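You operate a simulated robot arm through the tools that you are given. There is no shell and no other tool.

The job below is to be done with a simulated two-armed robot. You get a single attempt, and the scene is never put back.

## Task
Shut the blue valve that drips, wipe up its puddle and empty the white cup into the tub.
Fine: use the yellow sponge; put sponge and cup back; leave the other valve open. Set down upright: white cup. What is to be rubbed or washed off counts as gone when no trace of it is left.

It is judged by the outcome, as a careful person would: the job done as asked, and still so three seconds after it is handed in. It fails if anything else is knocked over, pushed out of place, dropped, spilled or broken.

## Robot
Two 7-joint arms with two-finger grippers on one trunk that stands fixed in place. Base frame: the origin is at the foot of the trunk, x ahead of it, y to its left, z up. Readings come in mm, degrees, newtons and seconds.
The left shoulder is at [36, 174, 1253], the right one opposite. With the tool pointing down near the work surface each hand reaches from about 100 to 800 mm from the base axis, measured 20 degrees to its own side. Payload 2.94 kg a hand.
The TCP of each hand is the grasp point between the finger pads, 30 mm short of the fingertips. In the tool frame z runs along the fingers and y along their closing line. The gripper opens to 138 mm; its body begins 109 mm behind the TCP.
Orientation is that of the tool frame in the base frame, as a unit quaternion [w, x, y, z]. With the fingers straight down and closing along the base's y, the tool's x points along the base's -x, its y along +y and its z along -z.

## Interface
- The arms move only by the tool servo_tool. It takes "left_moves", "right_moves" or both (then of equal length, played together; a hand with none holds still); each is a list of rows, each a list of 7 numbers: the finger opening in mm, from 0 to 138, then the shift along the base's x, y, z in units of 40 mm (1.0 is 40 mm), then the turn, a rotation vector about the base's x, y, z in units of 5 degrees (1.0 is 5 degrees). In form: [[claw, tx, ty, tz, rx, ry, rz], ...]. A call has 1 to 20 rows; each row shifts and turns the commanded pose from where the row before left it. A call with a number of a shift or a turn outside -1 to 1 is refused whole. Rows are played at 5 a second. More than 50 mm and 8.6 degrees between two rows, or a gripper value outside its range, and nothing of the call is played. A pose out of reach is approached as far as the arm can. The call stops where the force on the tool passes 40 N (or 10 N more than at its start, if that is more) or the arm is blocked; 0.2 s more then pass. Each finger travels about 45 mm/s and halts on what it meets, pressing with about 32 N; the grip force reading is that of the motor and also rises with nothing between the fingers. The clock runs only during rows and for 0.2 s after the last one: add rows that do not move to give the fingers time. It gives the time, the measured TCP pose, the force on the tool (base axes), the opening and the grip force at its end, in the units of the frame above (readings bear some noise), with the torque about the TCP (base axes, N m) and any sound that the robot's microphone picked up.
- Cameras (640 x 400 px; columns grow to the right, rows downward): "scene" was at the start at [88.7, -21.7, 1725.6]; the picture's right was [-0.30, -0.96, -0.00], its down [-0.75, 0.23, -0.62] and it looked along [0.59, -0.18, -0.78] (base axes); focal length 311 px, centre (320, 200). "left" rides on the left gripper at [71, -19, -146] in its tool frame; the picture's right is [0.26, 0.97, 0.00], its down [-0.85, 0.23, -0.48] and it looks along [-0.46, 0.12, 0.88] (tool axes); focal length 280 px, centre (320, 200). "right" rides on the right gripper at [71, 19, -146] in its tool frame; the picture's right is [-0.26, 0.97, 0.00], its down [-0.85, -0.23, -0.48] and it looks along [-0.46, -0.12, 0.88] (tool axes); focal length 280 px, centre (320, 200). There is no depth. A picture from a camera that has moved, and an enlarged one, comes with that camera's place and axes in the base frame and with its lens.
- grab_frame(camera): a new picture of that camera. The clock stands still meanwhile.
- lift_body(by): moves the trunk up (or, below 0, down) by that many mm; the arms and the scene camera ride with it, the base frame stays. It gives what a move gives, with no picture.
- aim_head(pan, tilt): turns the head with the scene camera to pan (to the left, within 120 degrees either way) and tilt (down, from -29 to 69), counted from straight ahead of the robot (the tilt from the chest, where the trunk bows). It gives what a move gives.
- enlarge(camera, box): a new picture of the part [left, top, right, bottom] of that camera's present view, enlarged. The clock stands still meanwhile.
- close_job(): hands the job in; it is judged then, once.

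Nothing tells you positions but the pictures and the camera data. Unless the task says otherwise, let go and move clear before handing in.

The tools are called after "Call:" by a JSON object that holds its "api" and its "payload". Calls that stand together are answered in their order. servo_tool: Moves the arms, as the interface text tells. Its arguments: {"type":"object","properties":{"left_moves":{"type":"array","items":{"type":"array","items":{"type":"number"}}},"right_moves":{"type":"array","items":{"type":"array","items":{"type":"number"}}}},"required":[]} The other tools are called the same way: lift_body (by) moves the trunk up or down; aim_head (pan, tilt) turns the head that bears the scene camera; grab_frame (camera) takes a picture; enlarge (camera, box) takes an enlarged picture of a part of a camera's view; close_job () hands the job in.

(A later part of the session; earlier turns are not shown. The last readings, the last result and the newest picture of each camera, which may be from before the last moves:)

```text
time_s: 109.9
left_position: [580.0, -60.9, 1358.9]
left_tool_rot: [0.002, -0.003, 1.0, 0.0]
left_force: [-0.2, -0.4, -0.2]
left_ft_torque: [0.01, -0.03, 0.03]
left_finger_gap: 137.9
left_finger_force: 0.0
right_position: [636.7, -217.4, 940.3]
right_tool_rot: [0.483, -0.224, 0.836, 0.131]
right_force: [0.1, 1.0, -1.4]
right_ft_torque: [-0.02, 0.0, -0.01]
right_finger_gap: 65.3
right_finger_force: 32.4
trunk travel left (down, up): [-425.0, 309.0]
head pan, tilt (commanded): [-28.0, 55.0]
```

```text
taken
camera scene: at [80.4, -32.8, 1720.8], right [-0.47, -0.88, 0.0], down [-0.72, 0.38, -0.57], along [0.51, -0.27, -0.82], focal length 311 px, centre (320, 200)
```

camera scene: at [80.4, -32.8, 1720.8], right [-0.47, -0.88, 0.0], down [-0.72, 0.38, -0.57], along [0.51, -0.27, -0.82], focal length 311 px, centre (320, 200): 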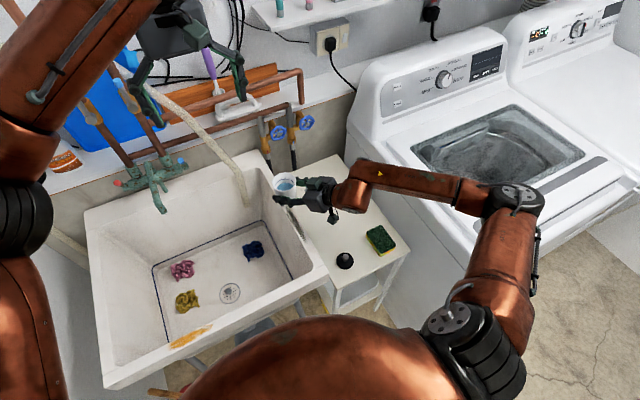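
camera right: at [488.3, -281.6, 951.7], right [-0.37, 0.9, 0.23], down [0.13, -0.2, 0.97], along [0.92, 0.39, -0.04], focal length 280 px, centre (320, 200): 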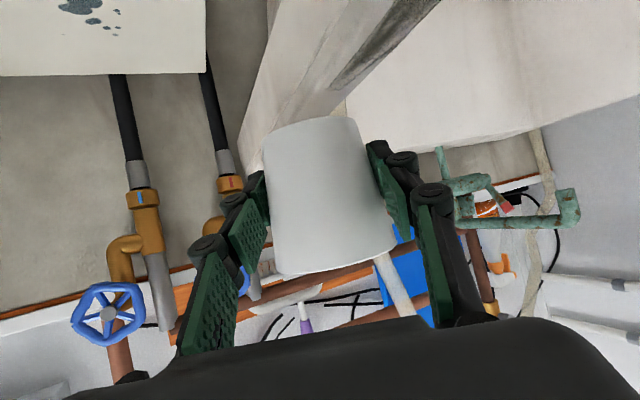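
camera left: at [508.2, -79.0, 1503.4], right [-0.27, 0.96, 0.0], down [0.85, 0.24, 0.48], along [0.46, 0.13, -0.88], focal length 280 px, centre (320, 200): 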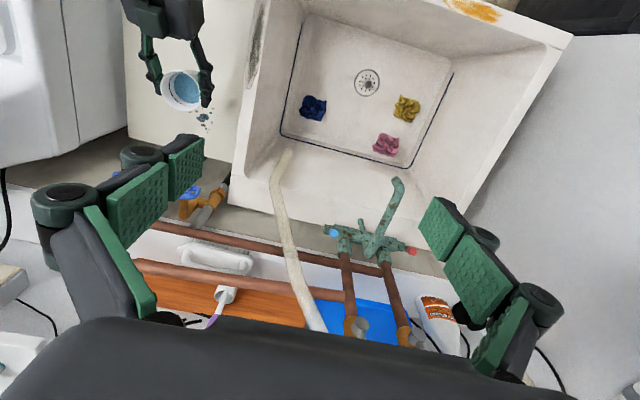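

That works. Continuing left over the tub, pulling back slightly in x to stay well clear of the hose.

Call:
{"api": "servo_tool", "payload": {"right_moves": [[40, 0, 0.06, 0, 0, 0, 0.1], [40, -0.02, 0.14, 0, 0, 0, 0.2], [40, -0.04, 0.22, 0, 0, 0, 0.2], [40, -0.05, 0.28, 0, 0, 0, 0.2], [40, -0.05, 0.3, 0, 0, 0, 0.2], [40, -0.05, 0.3, 0, 0, 0, 0.2], [40, -0.05, 0.3, 0, 0, 0, 0.2], [40, -0.05, 0.3, 0, 0, 0, 0.2], [40, -0.05, 0.28, 0, 0, 0, 0.2], [40, -0.04, 0.22, 0, 0, 0, 0.2], [40, -0.02, 0.14, 0, 0, 0, 0.1], [40, 0, 0.06, 0, 0, 0, 0]]}}

Call:
{"api": "grab_frame", "payload": {"camera": "right"}}

Call:
{"api": "grab_frame", "payload": {"camera": "left"}}

Call:
{"api": "grab_frame", "payload": {"camera": "scene"}}

```text
time_s: 112.5
left_position: [580.4, -60.9, 1358.7]
left_tool_rot: [0.002, -0.003, 1.0, 0.0]
left_force: [-0.6, -0.4, 0.2]
left_ft_torque: [-0.02, -0.03, 0.01]
left_finger_gap: 138.1
left_finger_force: 0.1
right_position: [620.6, -113.4, 940.8]
right_tool_rot: [0.47, -0.297, 0.813, 0.173]
right_force: [-0.5, -0.1, 0.2]
right_ft_torque: [0.03, 0.03, -0.03]
right_finger_gap: 65.8
right_finger_force: 32.0
trunk travel left (down, up): [-425.0, 309.0]
head pan, tilt (commanded): [-28.0, 55.0]
```

```text
taken
camera right: at [483.9, -202.2, 951.7], right [-0.52, 0.82, 0.23], down [0.16, -0.17, 0.97], along [0.84, 0.54, -0.04], focal length 280 px, centre (320, 200)
```

right: 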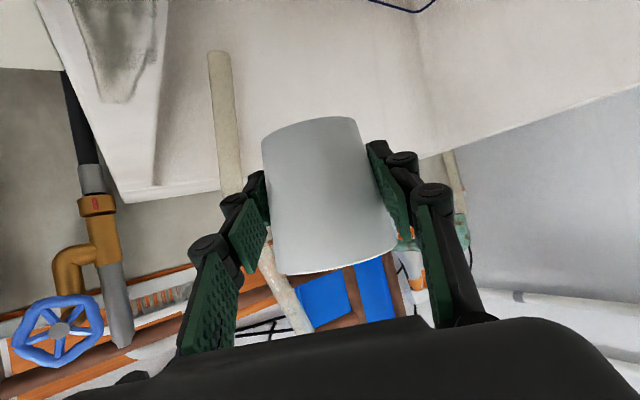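

```text
taken
camera left: at [508.3, -78.9, 1503.4], right [-0.27, 0.96, 0.0], down [0.85, 0.24, 0.48], along [0.46, 0.13, -0.88], focal length 280 px, centre (320, 200)
```

left: 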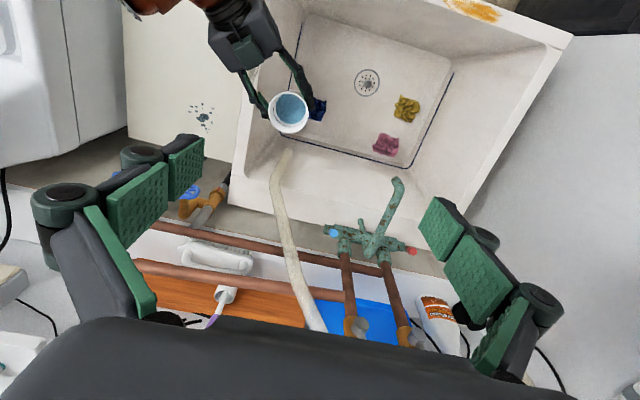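

```text
taken
camera scene: at [80.5, -32.6, 1720.8], right [-0.47, -0.88, 0.0], down [-0.72, 0.38, -0.57], along [0.51, -0.27, -0.82], focal length 311 px, centre (320, 200)
```

scene: 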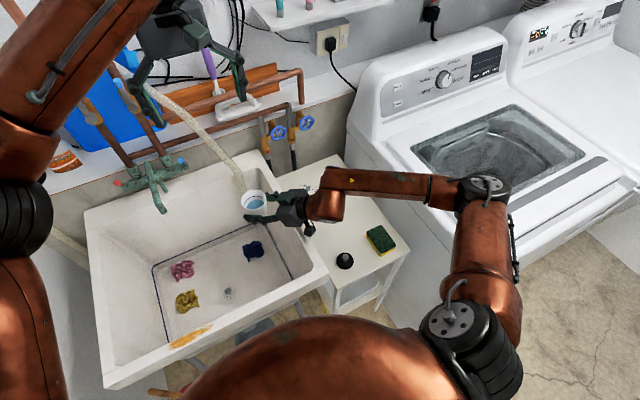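

I'm over the tub at (621,-113). The blue cloth lies near (660,-61) and the drain near (550,79), so I'll pour onto clear tub floor around (560,0). I'll move to about (535,30,985).

Call:
{"api": "servo_tool", "payload": {"right_moves": [[40, -0.03, 0.06, 0.02, 0, 0, 0], [40, -0.08, 0.14, 0.05, 0, 0, 0.1], [40, -0.13, 0.22, 0.07, 0, 0, 0.1], [40, -0.16, 0.27, 0.08, 0, 0, 0.1], [40, -0.16, 0.27, 0.08, 0, 0, 0.1], [40, -0.16, 0.27, 0.08, 0, 0, 0.1], [40, -0.16, 0.27, 0.08, 0, 0, 0.1]]}}

Call:
{"api": "servo_tool", "payload": {"right_moves": [[40, -0.16, 0.27, 0.08, 0, 0, 0.1], [40, -0.16, 0.27, 0.08, 0, 0, 0.1], [40, -0.16, 0.27, 0.08, 0, 0, 0.1], [40, -0.16, 0.27, 0.08, 0, 0, 0.1], [40, -0.16, 0.27, 0.08, 0, 0, 0.1], [40, -0.16, 0.27, 0.08, 0, 0, 0.1], [40, -0.16, 0.22, 0.08, 0, 0, 0.1], [40, -0.16, 0.22, 0.08, 0, 0, 0], [40, -0.1, 0.14, 0.05, 0, 0, 0], [40, -0.05, 0.06, 0.02, 0, 0, 0]]}}

Call:
{"api": "grab_frame", "payload": {"camera": "right"}}

Call:
{"api": "grab_frame", "payload": {"camera": "left"}}

Call:
{"api": "grab_frame", "payload": {"camera": "scene"}}

```text
time_s: 114.1
left_position: [581.8, -59.8, 1358.0]
left_tool_rot: [0.002, -0.003, 1.0, 0.001]
left_force: [1.1, 0.2, 0.2]
left_ft_torque: [0.0, 0.02, -0.02]
left_finger_gap: 138.2
left_finger_force: 0.0
right_position: [584.8, -52.8, 959.3]
right_tool_rot: [0.465, -0.317, 0.805, 0.185]
right_force: [0.6, -0.4, -1.3]
right_ft_torque: [-0.02, 0.06, -0.02]
right_finger_gap: 65.6
right_finger_force: 31.5
trunk travel left (down, up): [-425.0, 309.0]
head pan, tilt (commanded): [-28.0, 55.0]
```

```text
time_s: 116.3
left_position: [581.1, -59.5, 1358.8]
left_tool_rot: [0.001, -0.002, 1.0, 0.0]
left_force: [-0.4, -0.4, -0.9]
left_ft_torque: [-0.02, 0.01, 0.01]
left_finger_gap: 138.3
left_finger_force: 0.0
right_position: [529.7, 37.5, 987.2]
right_tool_rot: [0.459, -0.343, 0.795, 0.2]
right_force: [-0.7, -0.3, -0.5]
right_ft_torque: [-0.01, 0.0, -0.01]
right_finger_gap: 65.3
right_finger_force: 32.1
trunk travel left (down, up): [-425.0, 309.0]
head pan, tilt (commanded): [-28.0, 55.0]
```

```text
taken
camera right: at [403.5, -65.9, 998.2], right [-0.61, 0.76, 0.23], down [0.18, -0.15, 0.97], along [0.77, 0.63, -0.04], focal length 280 px, centre (320, 200)
```

right: 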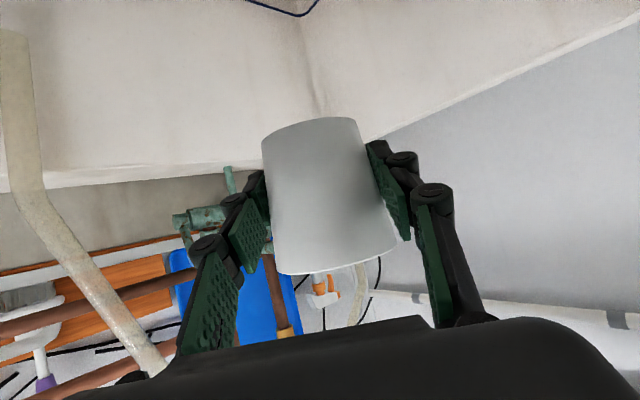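

```text
taken
camera left: at [508.2, -78.6, 1503.4], right [-0.27, 0.96, 0.0], down [0.85, 0.24, 0.48], along [0.46, 0.13, -0.88], focal length 280 px, centre (320, 200)
```

left: 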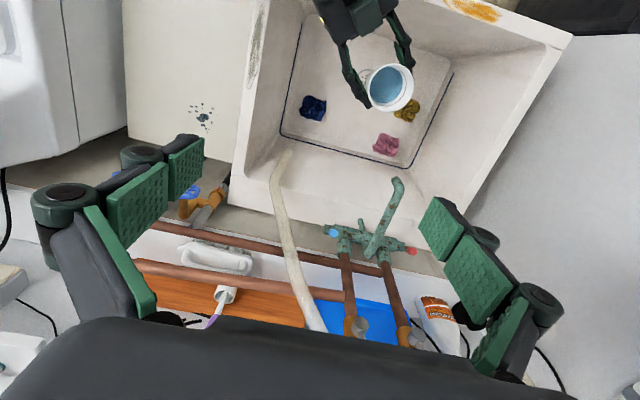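

```text
taken
camera scene: at [80.4, -32.3, 1720.8], right [-0.47, -0.88, 0.0], down [-0.72, 0.38, -0.57], along [0.51, -0.27, -0.82], focal length 311 px, centre (320, 200)
```

scene: 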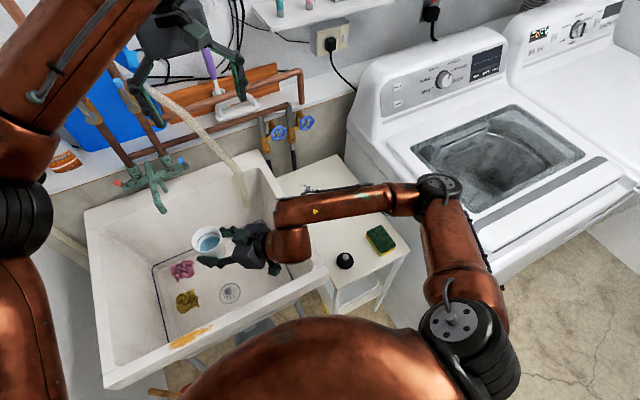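

I'm at (530,38,987) with 47° yaw; the pour axis is the horizontal direction (0.683,0.730,0), tipping toward the clear floor near (563,7). I'll begin tipping by 30° and check reach.

Call:
{"api": "servo_tool", "payload": {"right_moves": [[40, 0, 0, 0, 0.205, 0.219, 0], [40, 0, 0, 0, 0.41, 0.438, 0], [40, 0, 0, 0, 0.546, 0.584, 0], [40, 0, 0, 0, 0.546, 0.584, 0], [40, 0, 0, 0, 0.546, 0.584, 0], [40, 0, 0, 0, 0.546, 0.584, 0], [40, 0, 0, 0, 0.546, 0.584, 0], [40, 0, 0, 0, 0.546, 0.584, 0], [40, 0, 0, 0, 0.3, 0.32, 0]]}}

Call:
{"api": "grab_frame", "payload": {"camera": "left"}}

Call:
{"api": "grab_frame", "payload": {"camera": "right"}}

```text
time_s: 118.3
left_position: [581.0, -61.0, 1360.0]
left_tool_rot: [0.002, -0.002, 1.0, -0.001]
left_force: [-0.4, 0.4, -0.7]
left_ft_torque: [0.01, -0.01, 0.02]
left_finger_gap: 137.9
left_finger_force: 0.0
right_position: [529.8, 36.5, 987.9]
right_tool_rot: [0.351, -0.208, 0.819, 0.402]
right_force: [0.0, 0.2, -0.9]
right_ft_torque: [0.0, 0.01, -0.05]
right_finger_gap: 65.5
right_finger_force: 31.5
trunk travel left (down, up): [-425.0, 309.0]
head pan, tilt (commanded): [-28.0, 55.0]
```

```text
taken
camera left: at [508.2, -78.9, 1503.4], right [-0.27, 0.96, 0.0], down [0.85, 0.24, 0.48], along [0.46, 0.13, -0.88], focal length 280 px, centre (320, 200)
```

left: 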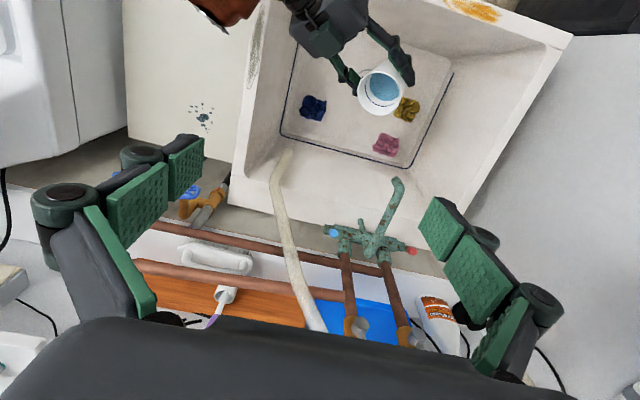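

```text
taken
camera right: at [409.3, -73.2, 1007.5], right [-0.43, 0.58, 0.69], down [0.51, -0.47, 0.72], along [0.74, 0.66, -0.1], focal length 280 px, centre (320, 200)
```

right: 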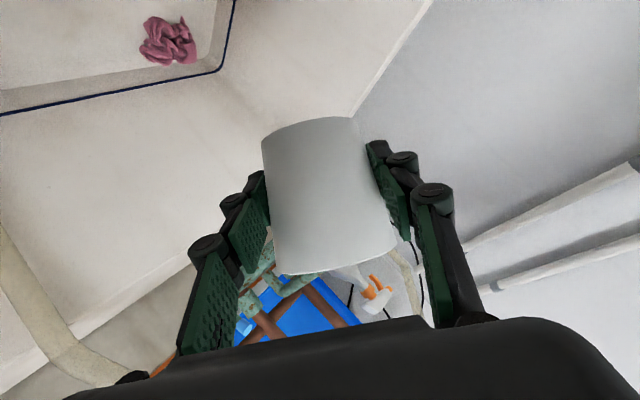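

No slip and in reach; continuing the tip slowly to start the pour.

Call:
{"api": "servo_tool", "payload": {"right_moves": [[40, 0, 0, 0, 0.34, 0.365, 0], [40, 0, 0, 0, 0.34, 0.365, 0], [40, 0, 0, 0, 0.34, 0.365, 0], [40, 0, 0, 0, 0.34, 0.365, 0], [40, 0, 0, 0, 0.34, 0.365, 0], [40, 0, 0, 0, 0.34, 0.365, 0], [40, 0, 0, 0, 0.34, 0.365, 0], [40, 0, 0, 0, 0.34, 0.365, 0], [40, 0, 0, 0, 0.34, 0.365, 0], [40, 0, 0, 0, 0.34, 0.365, 0], [40, 0, 0, 0, 0.34, 0.365, 0], [40, 0, 0, 0, 0.34, 0.365, 0]]}}

Call:
{"api": "grab_frame", "payload": {"camera": "left"}}

Call:
{"api": "grab_frame", "payload": {"camera": "scene"}}

```text
time_s: 120.9
left_position: [579.6, -60.2, 1359.0]
left_tool_rot: [0.002, -0.003, 1.0, 0.0]
left_force: [-0.3, 0.2, 1.3]
left_ft_torque: [0.0, 0.01, 0.02]
left_finger_gap: 138.1
left_finger_force: 0.0
right_position: [529.9, 36.7, 987.4]
right_tool_rot: [0.223, -0.063, 0.787, 0.572]
right_force: [0.1, -0.4, -1.0]
right_ft_torque: [0.01, -0.03, -0.02]
right_finger_gap: 65.4
right_finger_force: 32.0
trunk travel left (down, up): [-425.0, 309.0]
head pan, tilt (commanded): [-28.0, 55.0]
```

```text
taken
camera left: at [508.0, -78.4, 1503.5], right [-0.27, 0.96, 0.0], down [0.85, 0.24, 0.48], along [0.46, 0.13, -0.88], focal length 280 px, centre (320, 200)
```

left: 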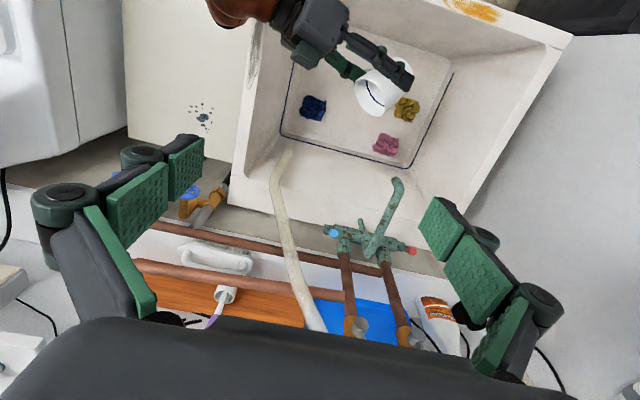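

```text
taken
camera scene: at [80.1, -32.0, 1720.8], right [-0.47, -0.88, 0.0], down [-0.72, 0.38, -0.57], along [0.51, -0.27, -0.82], focal length 311 px, centre (320, 200)
```

scene: 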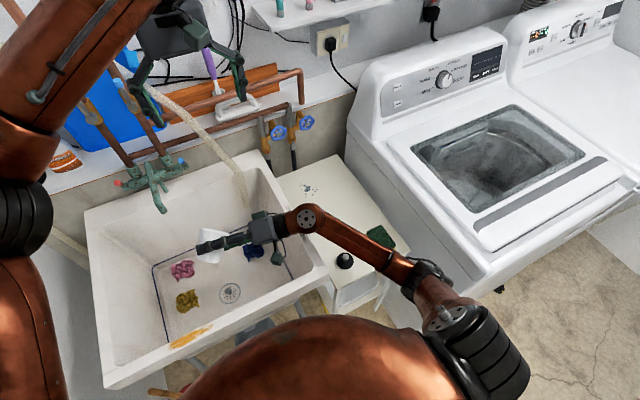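

Call:
{"api": "enlarge", "payload": {"camera": "left", "box": [290, 20, 450, 150]}}

Call:
{"api": "enlarge", "payload": {"camera": "scene", "box": [150, 180, 400, 340]}}

```text
3.08 times, centred on (370, 85) of left
camera zoom: at [508.0, -78.4, 1503.5], right [-0.27, 0.96, 0.0], down [0.85, 0.24, 0.48], along [0.46, 0.13, -0.88], focal length 863 px, centre (166, 554)
```

zoom: 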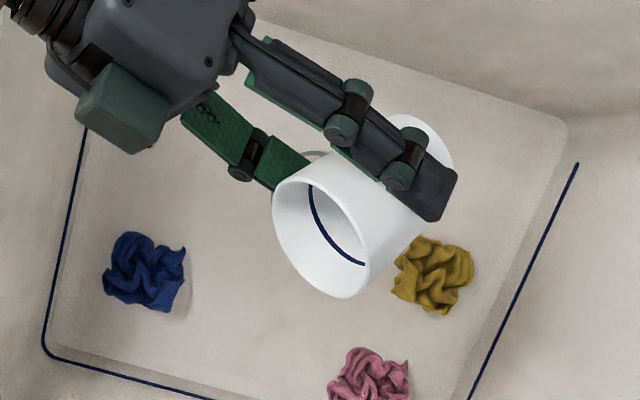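

```text
2.50 times, centred on (275, 260) of scene
camera zoom: at [80.1, -32.0, 1720.8], right [-0.47, -0.88, 0.0], down [-0.72, 0.38, -0.57], along [0.51, -0.27, -0.82], focal length 778 px, centre (432, 50)
```

zoom: 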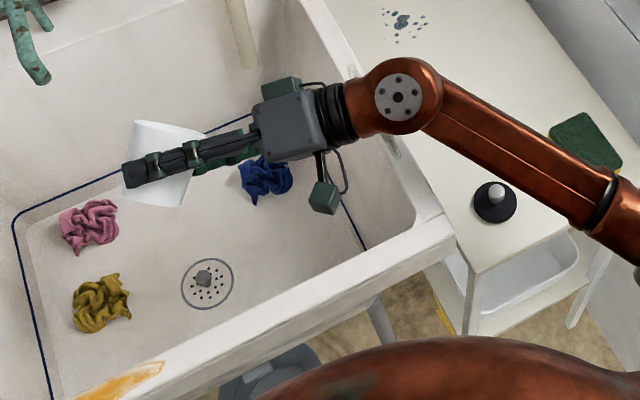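

Tipped about 66° with no trouble. I'll go on slowly to about 100° while watching the elbow.

Call:
{"api": "servo_tool", "payload": {"right_moves": [[40, 0, 0, 0, 0.41, 0.438, 0], [40, 0, 0, 0, 0.41, 0.438, 0], [40, 0, 0, 0, 0.41, 0.438, 0], [40, 0, 0, 0, 0.41, 0.438, 0], [40, 0, 0, 0, 0.41, 0.438, 0], [40, 0, 0, 0, 0.41, 0.438, 0]]}}

Call:
{"api": "grab_frame", "payload": {"camera": "scene"}}

Call:
{"api": "enlarge", "payload": {"camera": "left", "box": [290, 20, 450, 150]}}

```text
time_s: 122.3
left_position: [581.3, -59.4, 1359.8]
left_tool_rot: [0.002, -0.002, 1.0, 0.0]
left_force: [0.3, -1.0, -0.4]
left_ft_torque: [-0.03, 0.04, 0.01]
left_finger_gap: 138.3
left_finger_force: 0.1
right_position: [528.6, 36.6, 987.9]
right_tool_rot: [0.136, 0.027, 0.741, 0.657]
right_force: [-0.1, 0.2, -0.1]
right_ft_torque: [-0.02, 0.01, 0.03]
right_finger_gap: 65.4
right_finger_force: 32.1
trunk travel left (down, up): [-425.0, 309.0]
head pan, tilt (commanded): [-28.0, 55.0]
```

```text
taken
camera scene: at [80.3, -32.3, 1720.8], right [-0.47, -0.88, 0.0], down [-0.72, 0.38, -0.57], along [0.51, -0.27, -0.82], focal length 311 px, centre (320, 200)
```

scene: 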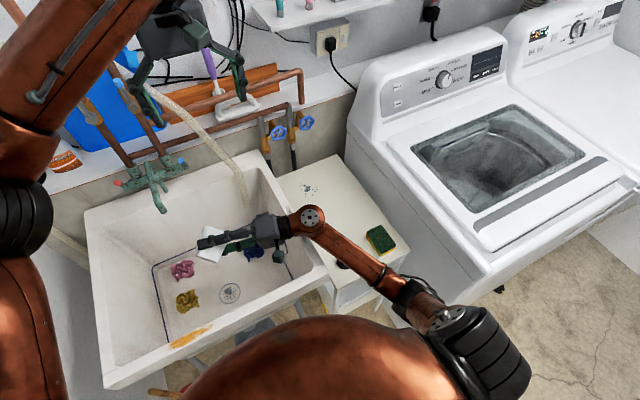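

```text
3.08 times, centred on (370, 85) of left
camera zoom: at [508.1, -78.7, 1503.5], right [-0.27, 0.96, 0.0], down [0.85, 0.24, 0.48], along [0.46, 0.13, -0.88], focal length 863 px, centre (166, 554)
```

zoom: 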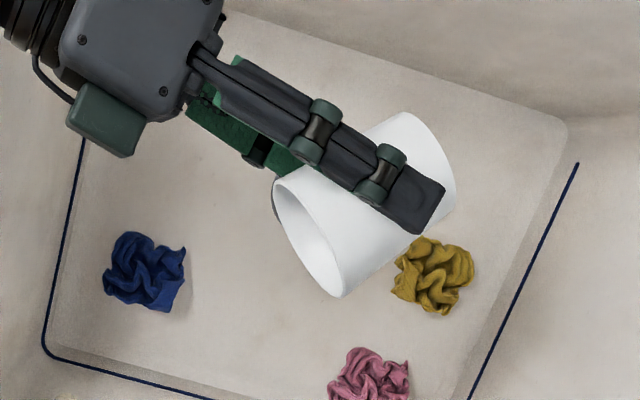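

Call:
{"api": "servo_tool", "payload": {"right_moves": [[40, 0, 0, 0, 0.41, 0.438, 0], [40, 0, 0, 0, 0.41, 0.438, 0], [40, 0, 0, 0, 0.41, 0.438, 0], [40, 0, 0, 0, 0.41, 0.438, 0], [40, 0, 0, 0, 0.41, 0.438, 0], [40, 0, 0, 0, 0, 0, 0], [40, 0, 0, 0, 0, 0, 0]]}}

Call:
{"api": "grab_frame", "payload": {"camera": "scene"}}

Call:
{"api": "enlarge", "payload": {"camera": "left", "box": [290, 20, 450, 150]}}

Call:
{"api": "grab_frame", "payload": {"camera": "right"}}

```text
time_s: 123.9
left_position: [578.3, -63.4, 1361.4]
left_tool_rot: [0.004, -0.003, 1.0, 0.001]
left_force: [-0.1, 0.3, -0.3]
left_ft_torque: [-0.02, 0.02, 0.0]
left_finger_gap: 138.1
left_finger_force: 0.1
right_position: [532.5, 30.0, 999.7]
right_tool_rot: [0.072, 0.095, 0.687, 0.717]
right_force: [-0.5, 1.1, -0.3]
right_ft_torque: [0.01, 0.0, -0.03]
right_finger_gap: 65.6
right_finger_force: 32.2
trunk travel left (down, up): [-425.0, 309.0]
head pan, tilt (commanded): [-28.0, 55.0]
```

```text
taken
camera scene: at [77.3, -36.7, 1721.4], right [-0.47, -0.88, 0.0], down [-0.72, 0.39, -0.57], along [0.51, -0.27, -0.82], focal length 311 px, centre (320, 200)
```

scene: 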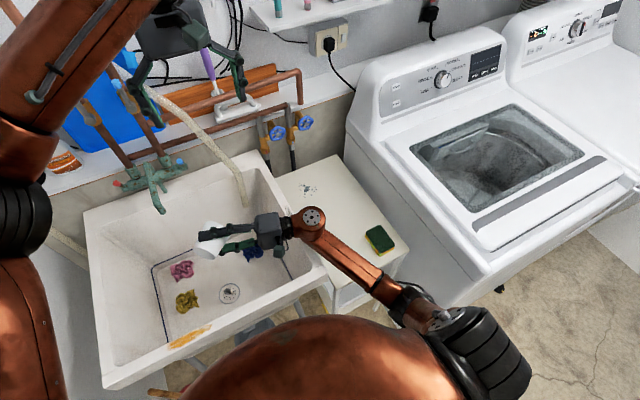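

```text
3.08 times, centred on (370, 85) of left
camera zoom: at [505.5, -82.2, 1504.8], right [-0.27, 0.96, 0.0], down [0.84, 0.23, 0.48], along [0.46, 0.13, -0.88], focal length 863 px, centre (166, 554)
```

zoom: 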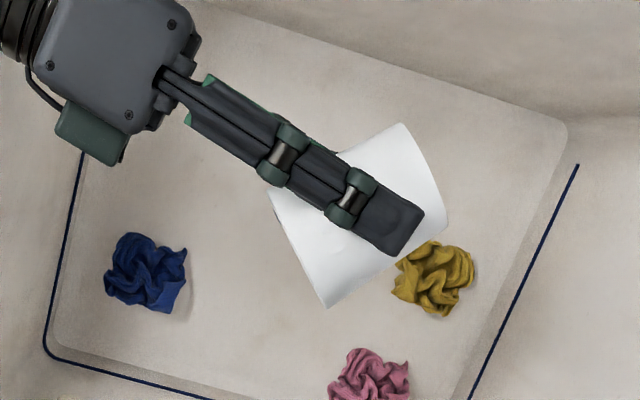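

```text
taken
camera right: at [429.4, -94.9, 1016.0], right [0.28, -0.1, 0.95], down [0.71, -0.65, -0.28], along [0.65, 0.75, -0.11], focal length 280 px, centre (320, 200)
```

right: 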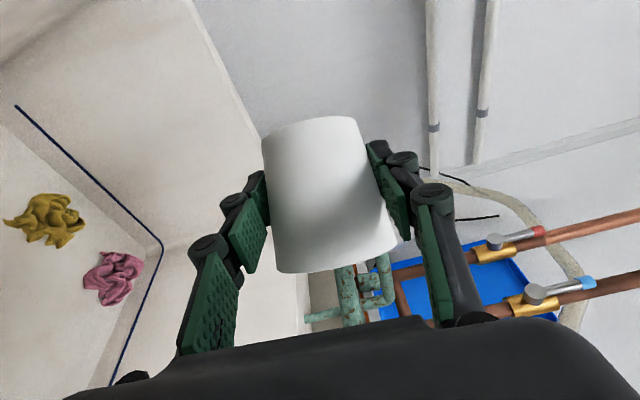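

The cup is tipped past 90° and the water is out, but the elbow is starting to lean on the trunk, so I'll turn back now and then check that the cup is empty.

Call:
{"api": "servo_tool", "payload": {"right_moves": [[40, 0, 0, 0, -0.41, -0.438, 0], [40, 0, 0, 0, -0.5, -0.534, 0], [40, 0, 0, 0, -0.546, -0.584, 0], [40, 0, 0, 0, -0.546, -0.584, 0], [40, 0, 0, 0, -0.546, -0.584, 0], [40, 0, 0, 0, -0.546, -0.584, 0], [40, 0, 0, 0, -0.546, -0.584, 0], [40, 0, 0, 0, -0.546, -0.584, 0]]}}

Call:
{"api": "enlarge", "payload": {"camera": "left", "box": [290, 20, 450, 150]}}

Call:
{"api": "grab_frame", "payload": {"camera": "scene"}}

```text
time_s: 125.7
left_position: [580.2, -61.6, 1359.2]
left_tool_rot: [0.002, -0.003, 1.0, 0.0]
left_force: [-0.3, 0.4, -0.1]
left_ft_torque: [-0.01, -0.02, 0.0]
left_finger_gap: 137.9
left_finger_force: 0.1
right_position: [528.7, 35.5, 987.4]
right_tool_rot: [0.211, -0.05, 0.783, 0.582]
right_force: [0.1, 0.3, -0.8]
right_ft_torque: [0.02, -0.01, 0.03]
right_finger_gap: 65.5
right_finger_force: 31.8
trunk travel left (down, up): [-425.0, 309.0]
head pan, tilt (commanded): [-28.0, 55.0]
```

```text
3.08 times, centred on (370, 85) of left
camera zoom: at [508.2, -79.6, 1503.4], right [-0.27, 0.96, 0.0], down [0.85, 0.23, 0.48], along [0.46, 0.13, -0.88], focal length 863 px, centre (166, 554)
```

zoom: 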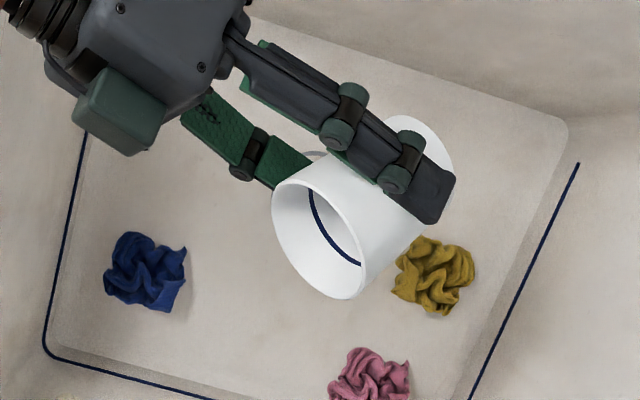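

```text
taken
camera scene: at [80.4, -33.4, 1720.8], right [-0.47, -0.88, 0.0], down [-0.72, 0.39, -0.57], along [0.51, -0.27, -0.82], focal length 311 px, centre (320, 200)
```

scene: 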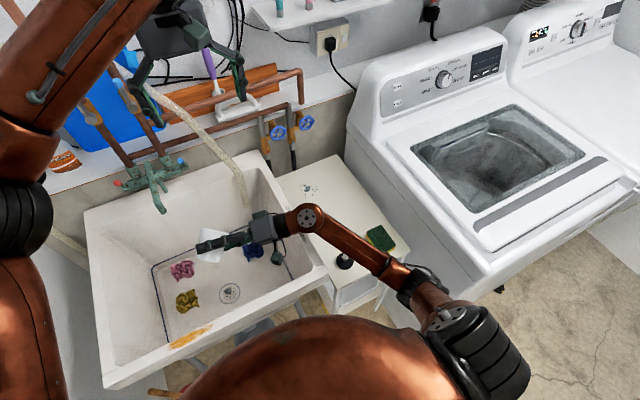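

Call:
{"api": "servo_tool", "payload": {"right_moves": [[40, 0, 0, 0, -0.546, -0.584, 0], [40, 0, 0, 0, -0.546, -0.584, 0], [40, 0, 0, 0, -0.546, -0.584, 0], [40, 0, 0, 0, -0.546, -0.584, 0], [40, 0, 0, 0, -0.546, -0.584, 0], [40, 0, 0, 0, -0.546, -0.584, 0], [40, 0, 0, 0, -0.546, -0.584, 0], [40, 0, 0, 0, -0.546, -0.584, 0], [40, 0, 0, 0, -0.546, -0.584, 0], [40, 0, 0, 0, -0.546, -0.584, 0], [40, 0, 0, 0, -0.546, -0.584, 0], [40, 0, 0, 0, -0.546, -0.584, 0], [40, 0, 0, 0, -0.546, -0.584, 0], [40, 0, 0, 0, -0.546, -0.584, 0], [40, 0, 0, 0, -0.546, -0.584, 0], [40, 0, 0, 0, -0.41, -0.438, 0]]}}

Call:
{"api": "enlarge", "payload": {"camera": "left", "box": [290, 20, 450, 150]}}

Call:
{"api": "grab_frame", "payload": {"camera": "scene"}}

Call:
{"api": "grab_frame", "payload": {"camera": "right"}}

```text
time_s: 129.1
left_position: [579.8, -60.4, 1358.2]
left_tool_rot: [0.002, -0.002, 1.0, 0.0]
left_force: [0.6, 0.0, 0.4]
left_ft_torque: [0.02, -0.01, -0.06]
left_finger_gap: 138.1
left_finger_force: 0.2
right_position: [530.2, 36.0, 987.0]
right_tool_rot: [0.46, -0.343, 0.795, 0.199]
right_force: [-0.9, -0.1, -0.2]
right_ft_torque: [0.0, -0.01, -0.01]
right_finger_gap: 65.6
right_finger_force: 32.4
trunk travel left (down, up): [-425.0, 309.0]
head pan, tilt (commanded): [-28.0, 55.0]
```

```text
3.08 times, centred on (370, 85) of left
camera zoom: at [508.1, -78.9, 1503.5], right [-0.27, 0.96, 0.0], down [0.85, 0.24, 0.48], along [0.46, 0.13, -0.88], focal length 863 px, centre (166, 554)
```

zoom: 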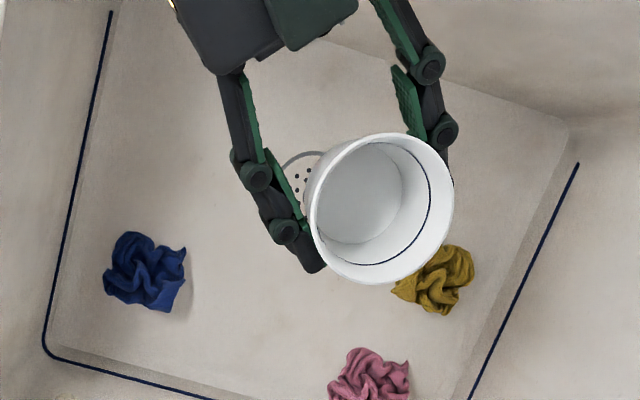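

```text
taken
camera scene: at [80.3, -32.6, 1720.8], right [-0.47, -0.88, 0.0], down [-0.72, 0.38, -0.57], along [0.51, -0.27, -0.82], focal length 311 px, centre (320, 200)
```

scene: 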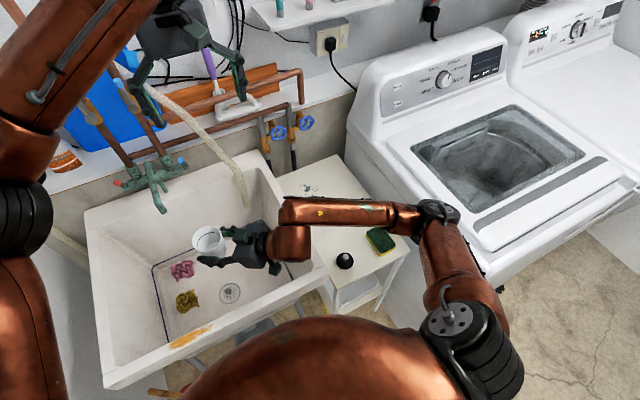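

```text
taken
camera right: at [403.4, -67.8, 999.0], right [-0.61, 0.76, 0.23], down [0.17, -0.15, 0.97], along [0.77, 0.63, -0.04], focal length 280 px, centre (320, 200)
```

right: 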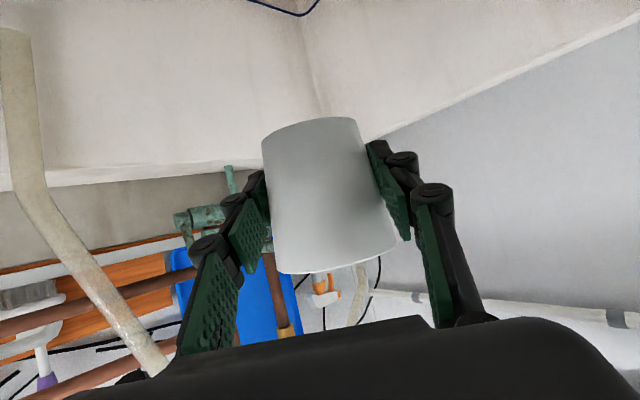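

The cup is empty and upright, gripped exactly as before. I'll retrace the path back over the table, then undo the yaw.

Call:
{"api": "servo_tool", "payload": {"right_moves": [[40, 0.2, -0.3, -0.1, 0, 0, -0.1], [40, 0.3, -0.45, -0.15, 0, 0, -0.2], [40, 0.3, -0.45, -0.15, 0, 0, -0.2], [40, 0.3, -0.45, -0.15, 0, 0, -0.2], [40, 0.3, -0.5, -0.15, 0, 0, -0.2], [40, 0.25, -0.5, -0.15, 0, 0, -0.2], [40, 0.25, -0.5, -0.15, 0, 0, -0.2], [40, 0.25, -0.5, -0.1, 0, 0, -0.2], [40, 0.1, -0.5, -0.05, 0, 0, -0.3], [40, 0.1, -0.5, 0, 0, 0, -0.3], [40, 0.1, -0.5, 0, 0, 0, -0.3], [40, 0.1, -0.5, 0, 0, 0, -0.3], [40, 0.1, -0.4, 0, 0, 0, -0.3], [40, 0, -0.25, 0, 0, 0, -0.3]]}}

Call:
{"api": "grab_frame", "payload": {"camera": "scene"}}

```text
time_s: 132.1
left_position: [581.5, -60.6, 1359.4]
left_tool_rot: [0.003, -0.003, 1.0, 0.0]
left_force: [-0.5, 0.3, 0.3]
left_ft_torque: [0.0, 0.03, 0.02]
left_finger_gap: 138.1
left_finger_force: 0.0
right_position: [633.5, -216.7, 941.1]
right_tool_rot: [0.484, -0.224, 0.836, 0.13]
right_force: [0.0, 0.3, 0.8]
right_ft_torque: [0.01, 0.01, 0.01]
right_finger_gap: 65.2
right_finger_force: 32.3
trunk travel left (down, up): [-425.0, 309.0]
head pan, tilt (commanded): [-28.0, 55.0]
```

```text
taken
camera scene: at [80.1, -33.3, 1720.8], right [-0.47, -0.88, 0.0], down [-0.72, 0.38, -0.57], along [0.51, -0.27, -0.82], focal length 311 px, centre (320, 200)
```

scene: 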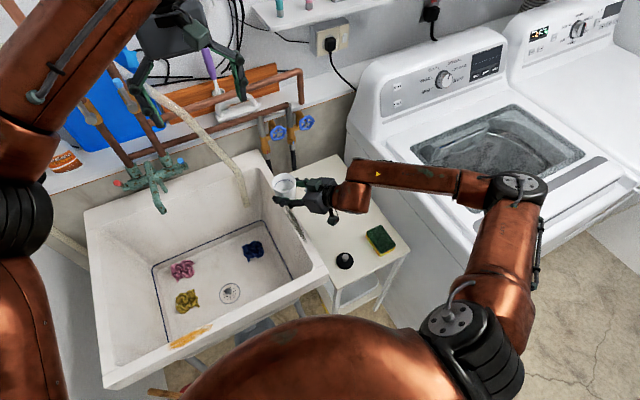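

Call:
{"api": "servo_tool", "payload": {"right_moves": [[40, 0.02, -0.3, 0, 0, 0, -0.3], [40, 0.02, -0.4, 0, 0, 0, -0.6], [40, 0.03, -0.4, 0, 0, 0, -0.8], [40, 0.03, -0.4, 0, 0, 0, -0.8], [40, 0.03, -0.35, 0, 0, 0, -0.9], [40, 0.03, -0.3, 0, 0, 0, -0.9], [40, 0.03, -0.2, 0, 0, 0, -0.9], [40, 0, -0.1, 0, 0, 0, -0.8], [40, 0, 0, 0, 0, 0, 0]]}}

Call:
{"api": "grab_frame", "payload": {"camera": "right"}}

```text
time_s: 134.1
left_position: [580.6, -60.8, 1359.7]
left_tool_rot: [0.002, -0.002, 1.0, 0.001]
left_force: [0.2, -1.3, -0.4]
left_ft_torque: [0.01, -0.02, -0.02]
left_finger_gap: 138.2
left_finger_force: 0.0
right_position: [642.0, -315.9, 941.7]
right_tool_rot: [0.501, 0.0, 0.865, 0.002]
right_force: [-0.3, 0.3, -0.6]
right_ft_torque: [0.02, -0.01, 0.03]
right_finger_gap: 65.3
right_finger_force: 32.4
trunk travel left (down, up): [-425.0, 309.0]
head pan, tilt (commanded): [-28.0, 55.0]
```

```text
taken
camera right: at [479.6, -295.2, 952.2], right [0.13, 0.96, 0.23], down [0.01, -0.23, 0.97], along [0.99, -0.12, -0.04], focal length 280 px, centre (320, 200)
```

right: 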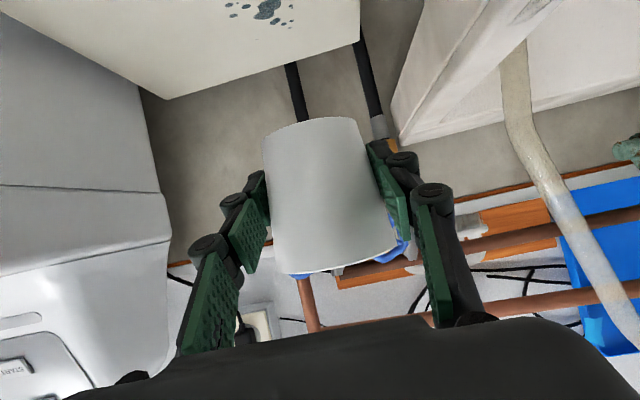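

Right above the cup's place. Lowering to just above the table, then guarded small steps.

Call:
{"api": "servo_tool", "payload": {"right_moves": [[40, 0, 0, -0.3, 0, 0, 0], [40, 0, 0.01, -0.5, 0, 0, 0], [40, 0, 0.01, -0.6, 0, 0, 0], [40, 0, 0.01, -0.6, 0, 0, 0], [40, 0, 0, -0.6, 0, 0, 0], [40, 0, 0, -0.5, 0, 0, 0], [40, 0, 0, -0.4, 0, 0, 0], [40, 0, 0, -0.25, 0, 0, 0], [40, 0, 0, -0.12, 0, 0, 0], [40, 0, 0, 0, 0, 0, 0]]}}

Call:
{"api": "servo_tool", "payload": {"right_moves": [[40, 0, 0, -0.06, 0, 0, 0], [40, 0, 0, -0.06, 0, 0, 0], [40, 0, 0, -0.04, 0, 0, 0], [40, 0, 0, 0, 0, 0, 0]]}}

Call:
{"api": "grab_frame", "payload": {"camera": "right"}}

```text
time_s: 136.3
left_position: [581.0, -60.9, 1359.1]
left_tool_rot: [0.002, -0.002, 1.0, 0.0]
left_force: [0.3, -0.4, 0.2]
left_ft_torque: [-0.01, 0.02, 0.04]
left_finger_gap: 137.8
left_finger_force: 0.0
right_position: [642.0, -312.5, 785.7]
right_tool_rot: [0.501, -0.001, 0.866, 0.001]
right_force: [-0.3, 0.7, -0.5]
right_ft_torque: [-0.01, 0.01, -0.01]
right_finger_gap: 65.2
right_finger_force: 32.0
trunk travel left (down, up): [-425.0, 309.0]
head pan, tilt (commanded): [-28.0, 55.0]
```

```text
time_s: 137.3
left_position: [580.8, -60.7, 1359.3]
left_tool_rot: [0.003, -0.002, 1.0, 0.0]
left_force: [-0.4, -0.4, 0.4]
left_ft_torque: [-0.02, 0.0, 0.01]
left_finger_gap: 138.0
left_finger_force: 0.1
right_position: [643.4, -313.1, 780.5]
right_tool_rot: [0.501, 0.0, 0.866, 0.001]
right_force: [0.0, 0.2, -0.7]
right_ft_torque: [-0.01, -0.02, 0.0]
right_finger_gap: 65.2
right_finger_force: 31.8
trunk travel left (down, up): [-425.0, 309.0]
head pan, tilt (commanded): [-28.0, 55.0]
```

```text
taken
camera right: at [480.8, -293.6, 790.7], right [0.13, 0.96, 0.23], down [0.01, -0.23, 0.97], along [0.99, -0.12, -0.04], focal length 280 px, centre (320, 200)
```

right: 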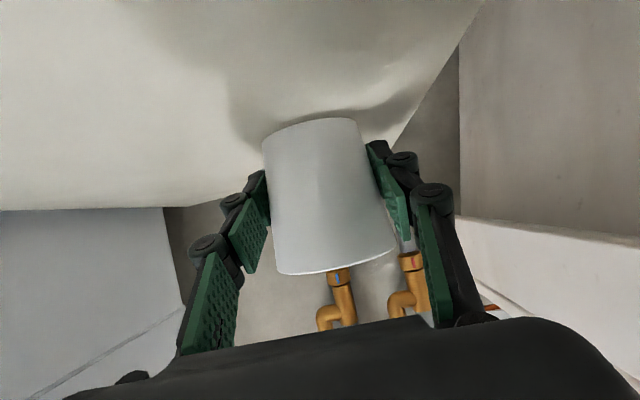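

Call:
{"api": "servo_tool", "payload": {"right_moves": [[40, -0.02, -0.03, -0.05, 0, 0, 0], [40, 0, 0, -0.04, 0, 0, 0], [40, 0, 0, 0, 0, 0, 0]]}}

```text
time_s: 138.1
left_position: [579.7, -60.9, 1359.5]
left_tool_rot: [0.003, -0.002, 1.0, 0.0]
left_force: [-0.4, 0.7, -0.3]
left_ft_torque: [0.02, 0.04, -0.01]
left_finger_gap: 137.9
left_finger_force: 0.0
right_position: [641.9, -313.3, 777.0]
right_tool_rot: [0.501, -0.002, 0.865, 0.003]
right_force: [-0.5, -0.4, -0.1]
right_ft_torque: [0.0, 0.0, -0.03]
right_finger_gap: 65.4
right_finger_force: 32.4
trunk travel left (down, up): [-425.0, 309.0]
head pan, tilt (commanded): [-28.0, 55.0]
```

Call:
{"api": "servo_tool", "payload": {"right_moves": [[40, 0, -0.02, -0.03, 0, 0, 0], [40, 0, 0, -0.02, 0, 0, 0], [40, 0, 0, 0, 0, 0, 0]]}}

```text
time_s: 138.9
left_position: [580.1, -60.9, 1359.7]
left_tool_rot: [0.003, -0.003, 1.0, 0.0]
left_force: [-0.5, -0.5, -0.7]
left_ft_torque: [0.03, 0.0, 0.01]
left_finger_gap: 137.8
left_finger_force: 0.0
right_position: [643.9, -314.4, 775.2]
right_tool_rot: [0.503, -0.001, 0.864, 0.002]
right_force: [-0.6, 0.8, 7.8]
right_ft_torque: [-0.16, -0.04, 0.0]
right_finger_gap: 65.5
right_finger_force: 32.4
trunk travel left (down, up): [-425.0, 309.0]
head pan, tilt (commanded): [-28.0, 55.0]
```

Contact (Fz 7.8 N). Releasing slowly, then lifting straight up and away.

Call:
{"api": "servo_tool", "payload": {"right_moves": [[66, 0, 0, 0.02, 0, 0, 0], [70, 0, 0, 0, 0, 0, 0], [76, 0, 0, 0, 0, 0, 0], [84, 0, 0, 0, 0, 0, 0], [92, 0, 0, 0, 0, 0, 0], [98, 0, 0, 0, 0, 0, 0], [98, 0, 0, 0.3, 0, 0, 0], [98, 0, 0, 0.6, 0, 0, 0], [98, 0, 0, 0.8, 0, 0, 0], [98, 0, 0, 0.9, 0, 0, 0], [98, 0, 0, 0.9, 0, 0, 0], [98, 0, 0, 0.9, 0, 0, 0]]}}

Call:
{"api": "grab_frame", "payload": {"camera": "left"}}

Call:
{"api": "enlarge", "payload": {"camera": "left", "box": [100, 0, 300, 150]}}

Call:
{"api": "enlarge", "payload": {"camera": "scene", "box": [270, 150, 410, 270]}}

```text
time_s: 141.5
left_position: [579.7, -62.1, 1359.0]
left_tool_rot: [0.003, -0.003, 1.0, 0.0]
left_force: [-0.6, 0.3, 0.1]
left_ft_torque: [0.02, -0.02, 0.0]
left_finger_gap: 137.9
left_finger_force: 0.0
right_position: [641.6, -314.0, 951.6]
right_tool_rot: [0.5, 0.0, 0.866, 0.001]
right_force: [1.1, 0.9, 0.8]
right_ft_torque: [0.02, 0.01, 0.01]
right_finger_gap: 97.8
right_finger_force: 0.1
trunk travel left (down, up): [-425.0, 309.0]
head pan, tilt (commanded): [-28.0, 55.0]
```

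```text
taken
camera left: at [508.0, -79.1, 1503.5], right [-0.27, 0.96, 0.0], down [0.85, 0.24, 0.48], along [0.46, 0.13, -0.88], focal length 280 px, centre (320, 200)
```

left: 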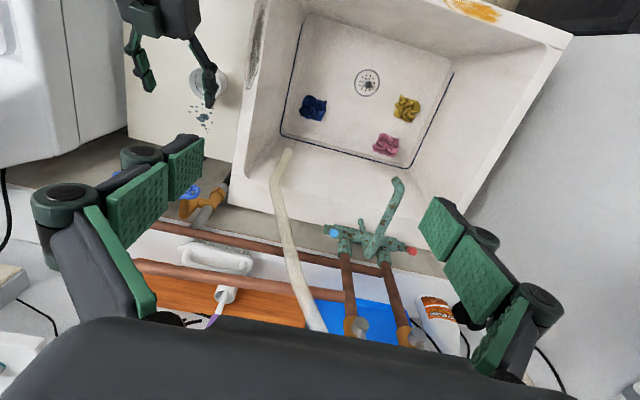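

```text
2.67 times, centred on (200, 75) of left
camera zoom: at [508.0, -79.1, 1503.5], right [-0.27, 0.96, 0.0], down [0.85, 0.24, 0.48], along [0.46, 0.13, -0.88], focal length 748 px, centre (640, 533)
```

zoom: 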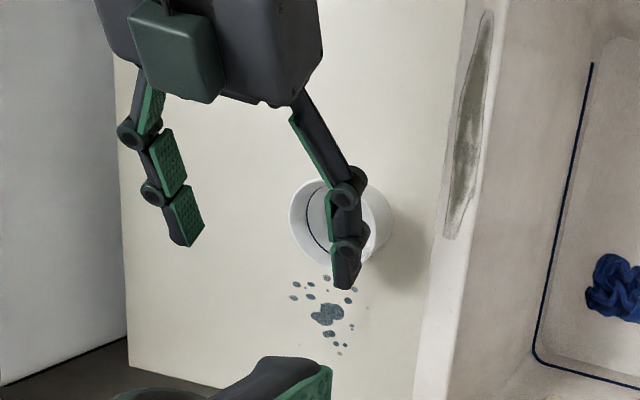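

```text
3.33 times, centred on (340, 210) of scene
camera zoom: at [80.2, -32.8, 1720.8], right [-0.47, -0.88, 0.0], down [-0.72, 0.38, -0.57], along [0.51, -0.27, -0.82], focal length 1038 px, centre (253, 167)
```

zoom: 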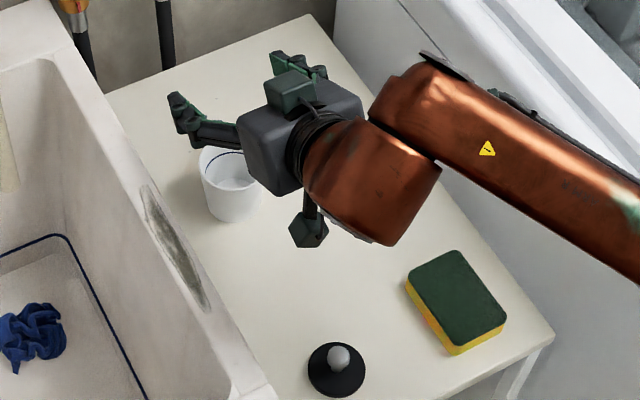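

The cup is back upright in its original spot and empty. Next, the sponge: I'll go above it at (421,-453) with a 20° forward-leaning hand.

Call:
{"api": "servo_tool", "payload": {"right_moves": [[98, -0.55, -0.35, 0, 0, 0.8, 0], [98, -0.55, -0.35, 0, 0, 0.8, 0], [98, -0.55, -0.35, 0, 0, 0.8, 0], [98, -0.55, -0.35, 0, 0, 0.8, 0], [98, -0.55, -0.35, -0.1, 0, 0.8, 0], [98, -0.55, -0.35, -0.2, 0, 0.8, 0], [98, -0.55, -0.35, -0.3, 0, 0.8, 0], [98, -0.55, -0.35, -0.3, 0, 0.8, 0], [98, -0.55, -0.35, -0.3, 0, 0.8, 0], [98, -0.55, -0.35, -0.3, 0, 0.8, 0]]}}

Call:
{"api": "grab_frame", "payload": {"camera": "right"}}

Call:
{"api": "grab_frame", "payload": {"camera": "scene"}}

```text
time_s: 143.7
left_position: [580.6, -60.9, 1359.9]
left_tool_rot: [0.003, -0.003, 1.0, 0.002]
left_force: [-0.6, 0.1, 0.1]
left_ft_torque: [0.03, 0.01, 0.0]
left_finger_gap: 138.0
left_finger_force: 0.1
right_position: [420.3, -454.3, 893.0]
right_tool_rot: [0.174, 0.0, 0.985, 0.002]
right_force: [0.3, 0.8, 1.0]
right_ft_torque: [0.01, -0.04, 0.0]
right_finger_gap: 97.9
right_finger_force: 0.0
trunk travel left (down, up): [-425.0, 309.0]
head pan, tilt (commanded): [-28.0, 55.0]
```

```text
taken
camera right: at [303.0, -434.8, 1004.4], right [0.25, 0.96, 0.09], down [0.63, -0.23, 0.74], along [0.73, -0.12, -0.67], focal length 280 px, centre (320, 200)
```

right: 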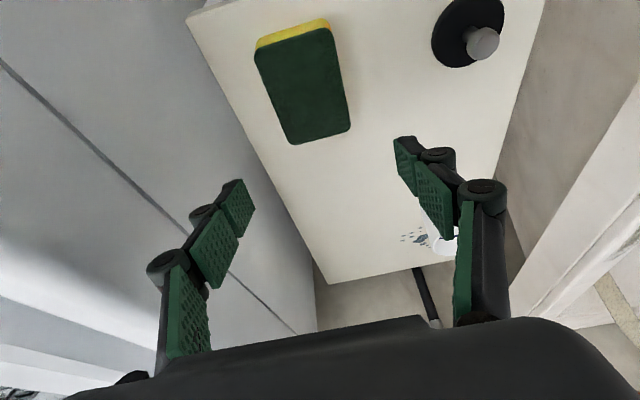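

```text
taken
camera scene: at [80.0, -33.5, 1720.8], right [-0.47, -0.88, 0.0], down [-0.72, 0.38, -0.57], along [0.51, -0.27, -0.82], focal length 311 px, centre (320, 200)
```

scene: 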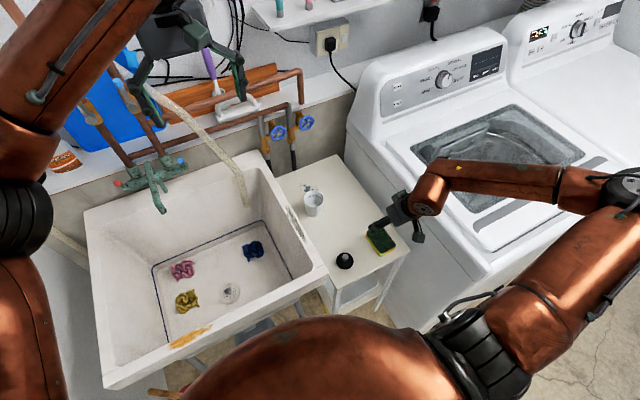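

The sponge reads 88×61 mm centred at (421,-453) with its top near z≈769, matching my estimate. Descending around it.

Call:
{"api": "servo_tool", "payload": {"right_moves": [[98, 0, 0.02, -0.6, 0, 0, 0], [98, 0.02, 0, -0.8, 0, 0, 0], [98, 0, 0, -0.7, 0, 0, 0], [98, 0, 0, -0.4, 0, 0, 0], [98, 0, 0, -0.15, 0, 0, 0], [98, 0, 0, 0, 0, 0, 0]]}}

Call:
{"api": "grab_frame", "payload": {"camera": "right"}}

Call:
{"api": "enlarge", "payload": {"camera": "scene", "box": [320, 180, 440, 290]}}

```text
time_s: 145.1
left_position: [579.9, -60.9, 1359.5]
left_tool_rot: [0.003, -0.003, 1.0, -0.001]
left_force: [-0.2, 0.5, 0.2]
left_ft_torque: [0.01, 0.02, -0.02]
left_finger_gap: 138.2
left_finger_force: 0.0
right_position: [424.1, -453.5, 786.2]
right_tool_rot: [0.174, 0.0, 0.985, 0.002]
right_force: [0.4, 0.1, 0.3]
right_ft_torque: [0.04, 0.0, -0.01]
right_finger_gap: 97.9
right_finger_force: 0.1
trunk travel left (down, up): [-425.0, 309.0]
head pan, tilt (commanded): [-28.0, 55.0]
```

```text
taken
camera right: at [306.4, -433.9, 898.0], right [0.24, 0.97, 0.09], down [0.63, -0.23, 0.74], along [0.73, -0.12, -0.67], focal length 280 px, centre (320, 200)
```

right: 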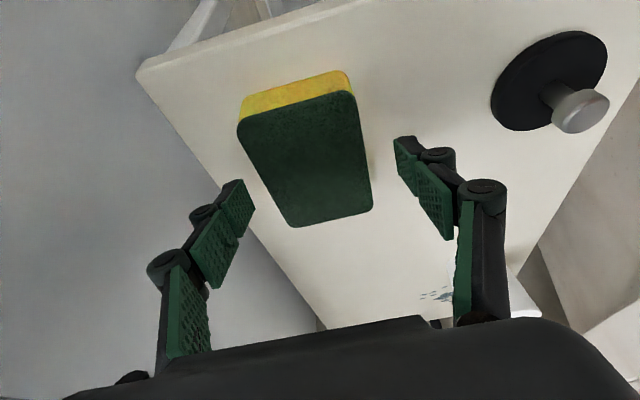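

```text
3.64 times, centred on (380, 235) of scene
camera zoom: at [80.2, -33.2, 1720.8], right [-0.47, -0.88, 0.0], down [-0.72, 0.38, -0.57], along [0.51, -0.27, -0.82], focal length 1132 px, centre (102, 73)
```

zoom: 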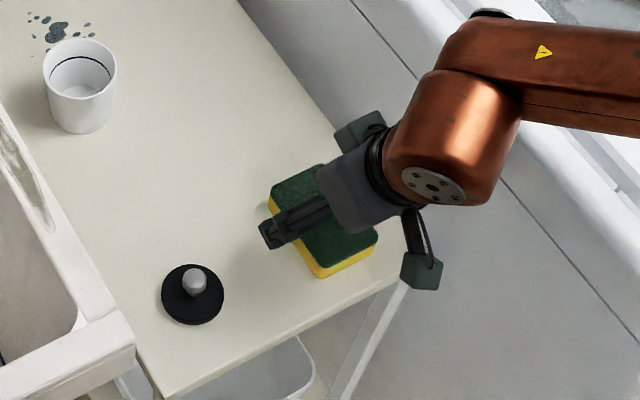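

Call:
{"api": "servo_tool", "payload": {"right_moves": [[98, -0.12, 0, 0, 0, 0, 0], [98, -0.1, 0, -0.06, 0, 0, 0], [98, 0, 0, -0.06, 0, 0, 0], [98, 0, 0, -0.04, 0, 0, 0], [98, 0, 0, 0, 0, 0, 0]]}}

```text
time_s: 146.3
left_position: [581.6, -59.2, 1359.1]
left_tool_rot: [0.003, -0.002, 1.0, 0.0]
left_force: [-0.4, 0.2, -0.2]
left_ft_torque: [-0.03, -0.03, 0.01]
left_finger_gap: 137.9
left_finger_force: 0.1
right_position: [413.4, -454.3, 778.3]
right_tool_rot: [0.175, 0.0, 0.985, 0.002]
right_force: [0.2, -0.7, -0.3]
right_ft_torque: [-0.04, 0.0, -0.03]
right_finger_gap: 98.0
right_finger_force: 0.1
trunk travel left (down, up): [-425.0, 309.0]
head pan, tilt (commanded): [-28.0, 55.0]
```

Fingertips are about 4 mm off the table with no contact. Closing on the sponge's sides.

Call:
{"api": "servo_tool", "payload": {"right_moves": [[88, 0, 0, 0, 0, 0, 0], [78, 0, 0, 0, 0, 0, 0], [70, 0, 0, 0, 0, 0, 0], [64, 0, 0, 0, 0, 0, 0], [58, 0, 0, 0, 0, 0, 0], [52, 0, 0, 0, 0, 0, 0], [46, 0, 0, 0, 0, 0, 0], [40, 0, 0, 0, 0, 0, 0], [40, 0, 0, 0, 0, 0, 0], [40, 0, 0, 0, 0, 0, 0], [40, 0, 0, 0, 0, 0, 0], [40, 0, 0, 0, 0, 0, 0]]}}

Call:
{"api": "grab_frame", "payload": {"camera": "right"}}

```text
time_s: 148.9
left_position: [580.9, -60.9, 1359.9]
left_tool_rot: [0.003, -0.003, 1.0, 0.0]
left_force: [0.3, -0.3, 0.3]
left_ft_torque: [0.01, 0.0, -0.02]
left_finger_gap: 137.9
left_finger_force: 0.1
right_position: [413.8, -453.2, 779.0]
right_tool_rot: [0.174, 0.0, 0.985, 0.002]
right_force: [0.0, 0.6, 2.2]
right_ft_torque: [-0.04, 0.02, 0.03]
right_finger_gap: 62.5
right_finger_force: 32.0
trunk travel left (down, up): [-425.0, 309.0]
head pan, tilt (commanded): [-28.0, 55.0]
```

```text
taken
camera right: at [296.5, -434.2, 892.0], right [0.24, 0.97, 0.09], down [0.63, -0.23, 0.74], along [0.73, -0.12, -0.67], focal length 280 px, centre (320, 200)
```

right: 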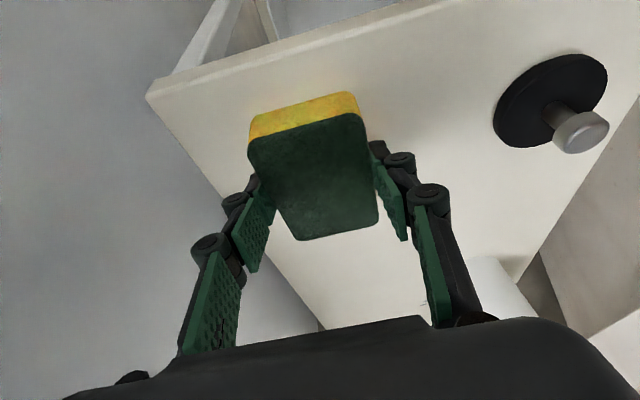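

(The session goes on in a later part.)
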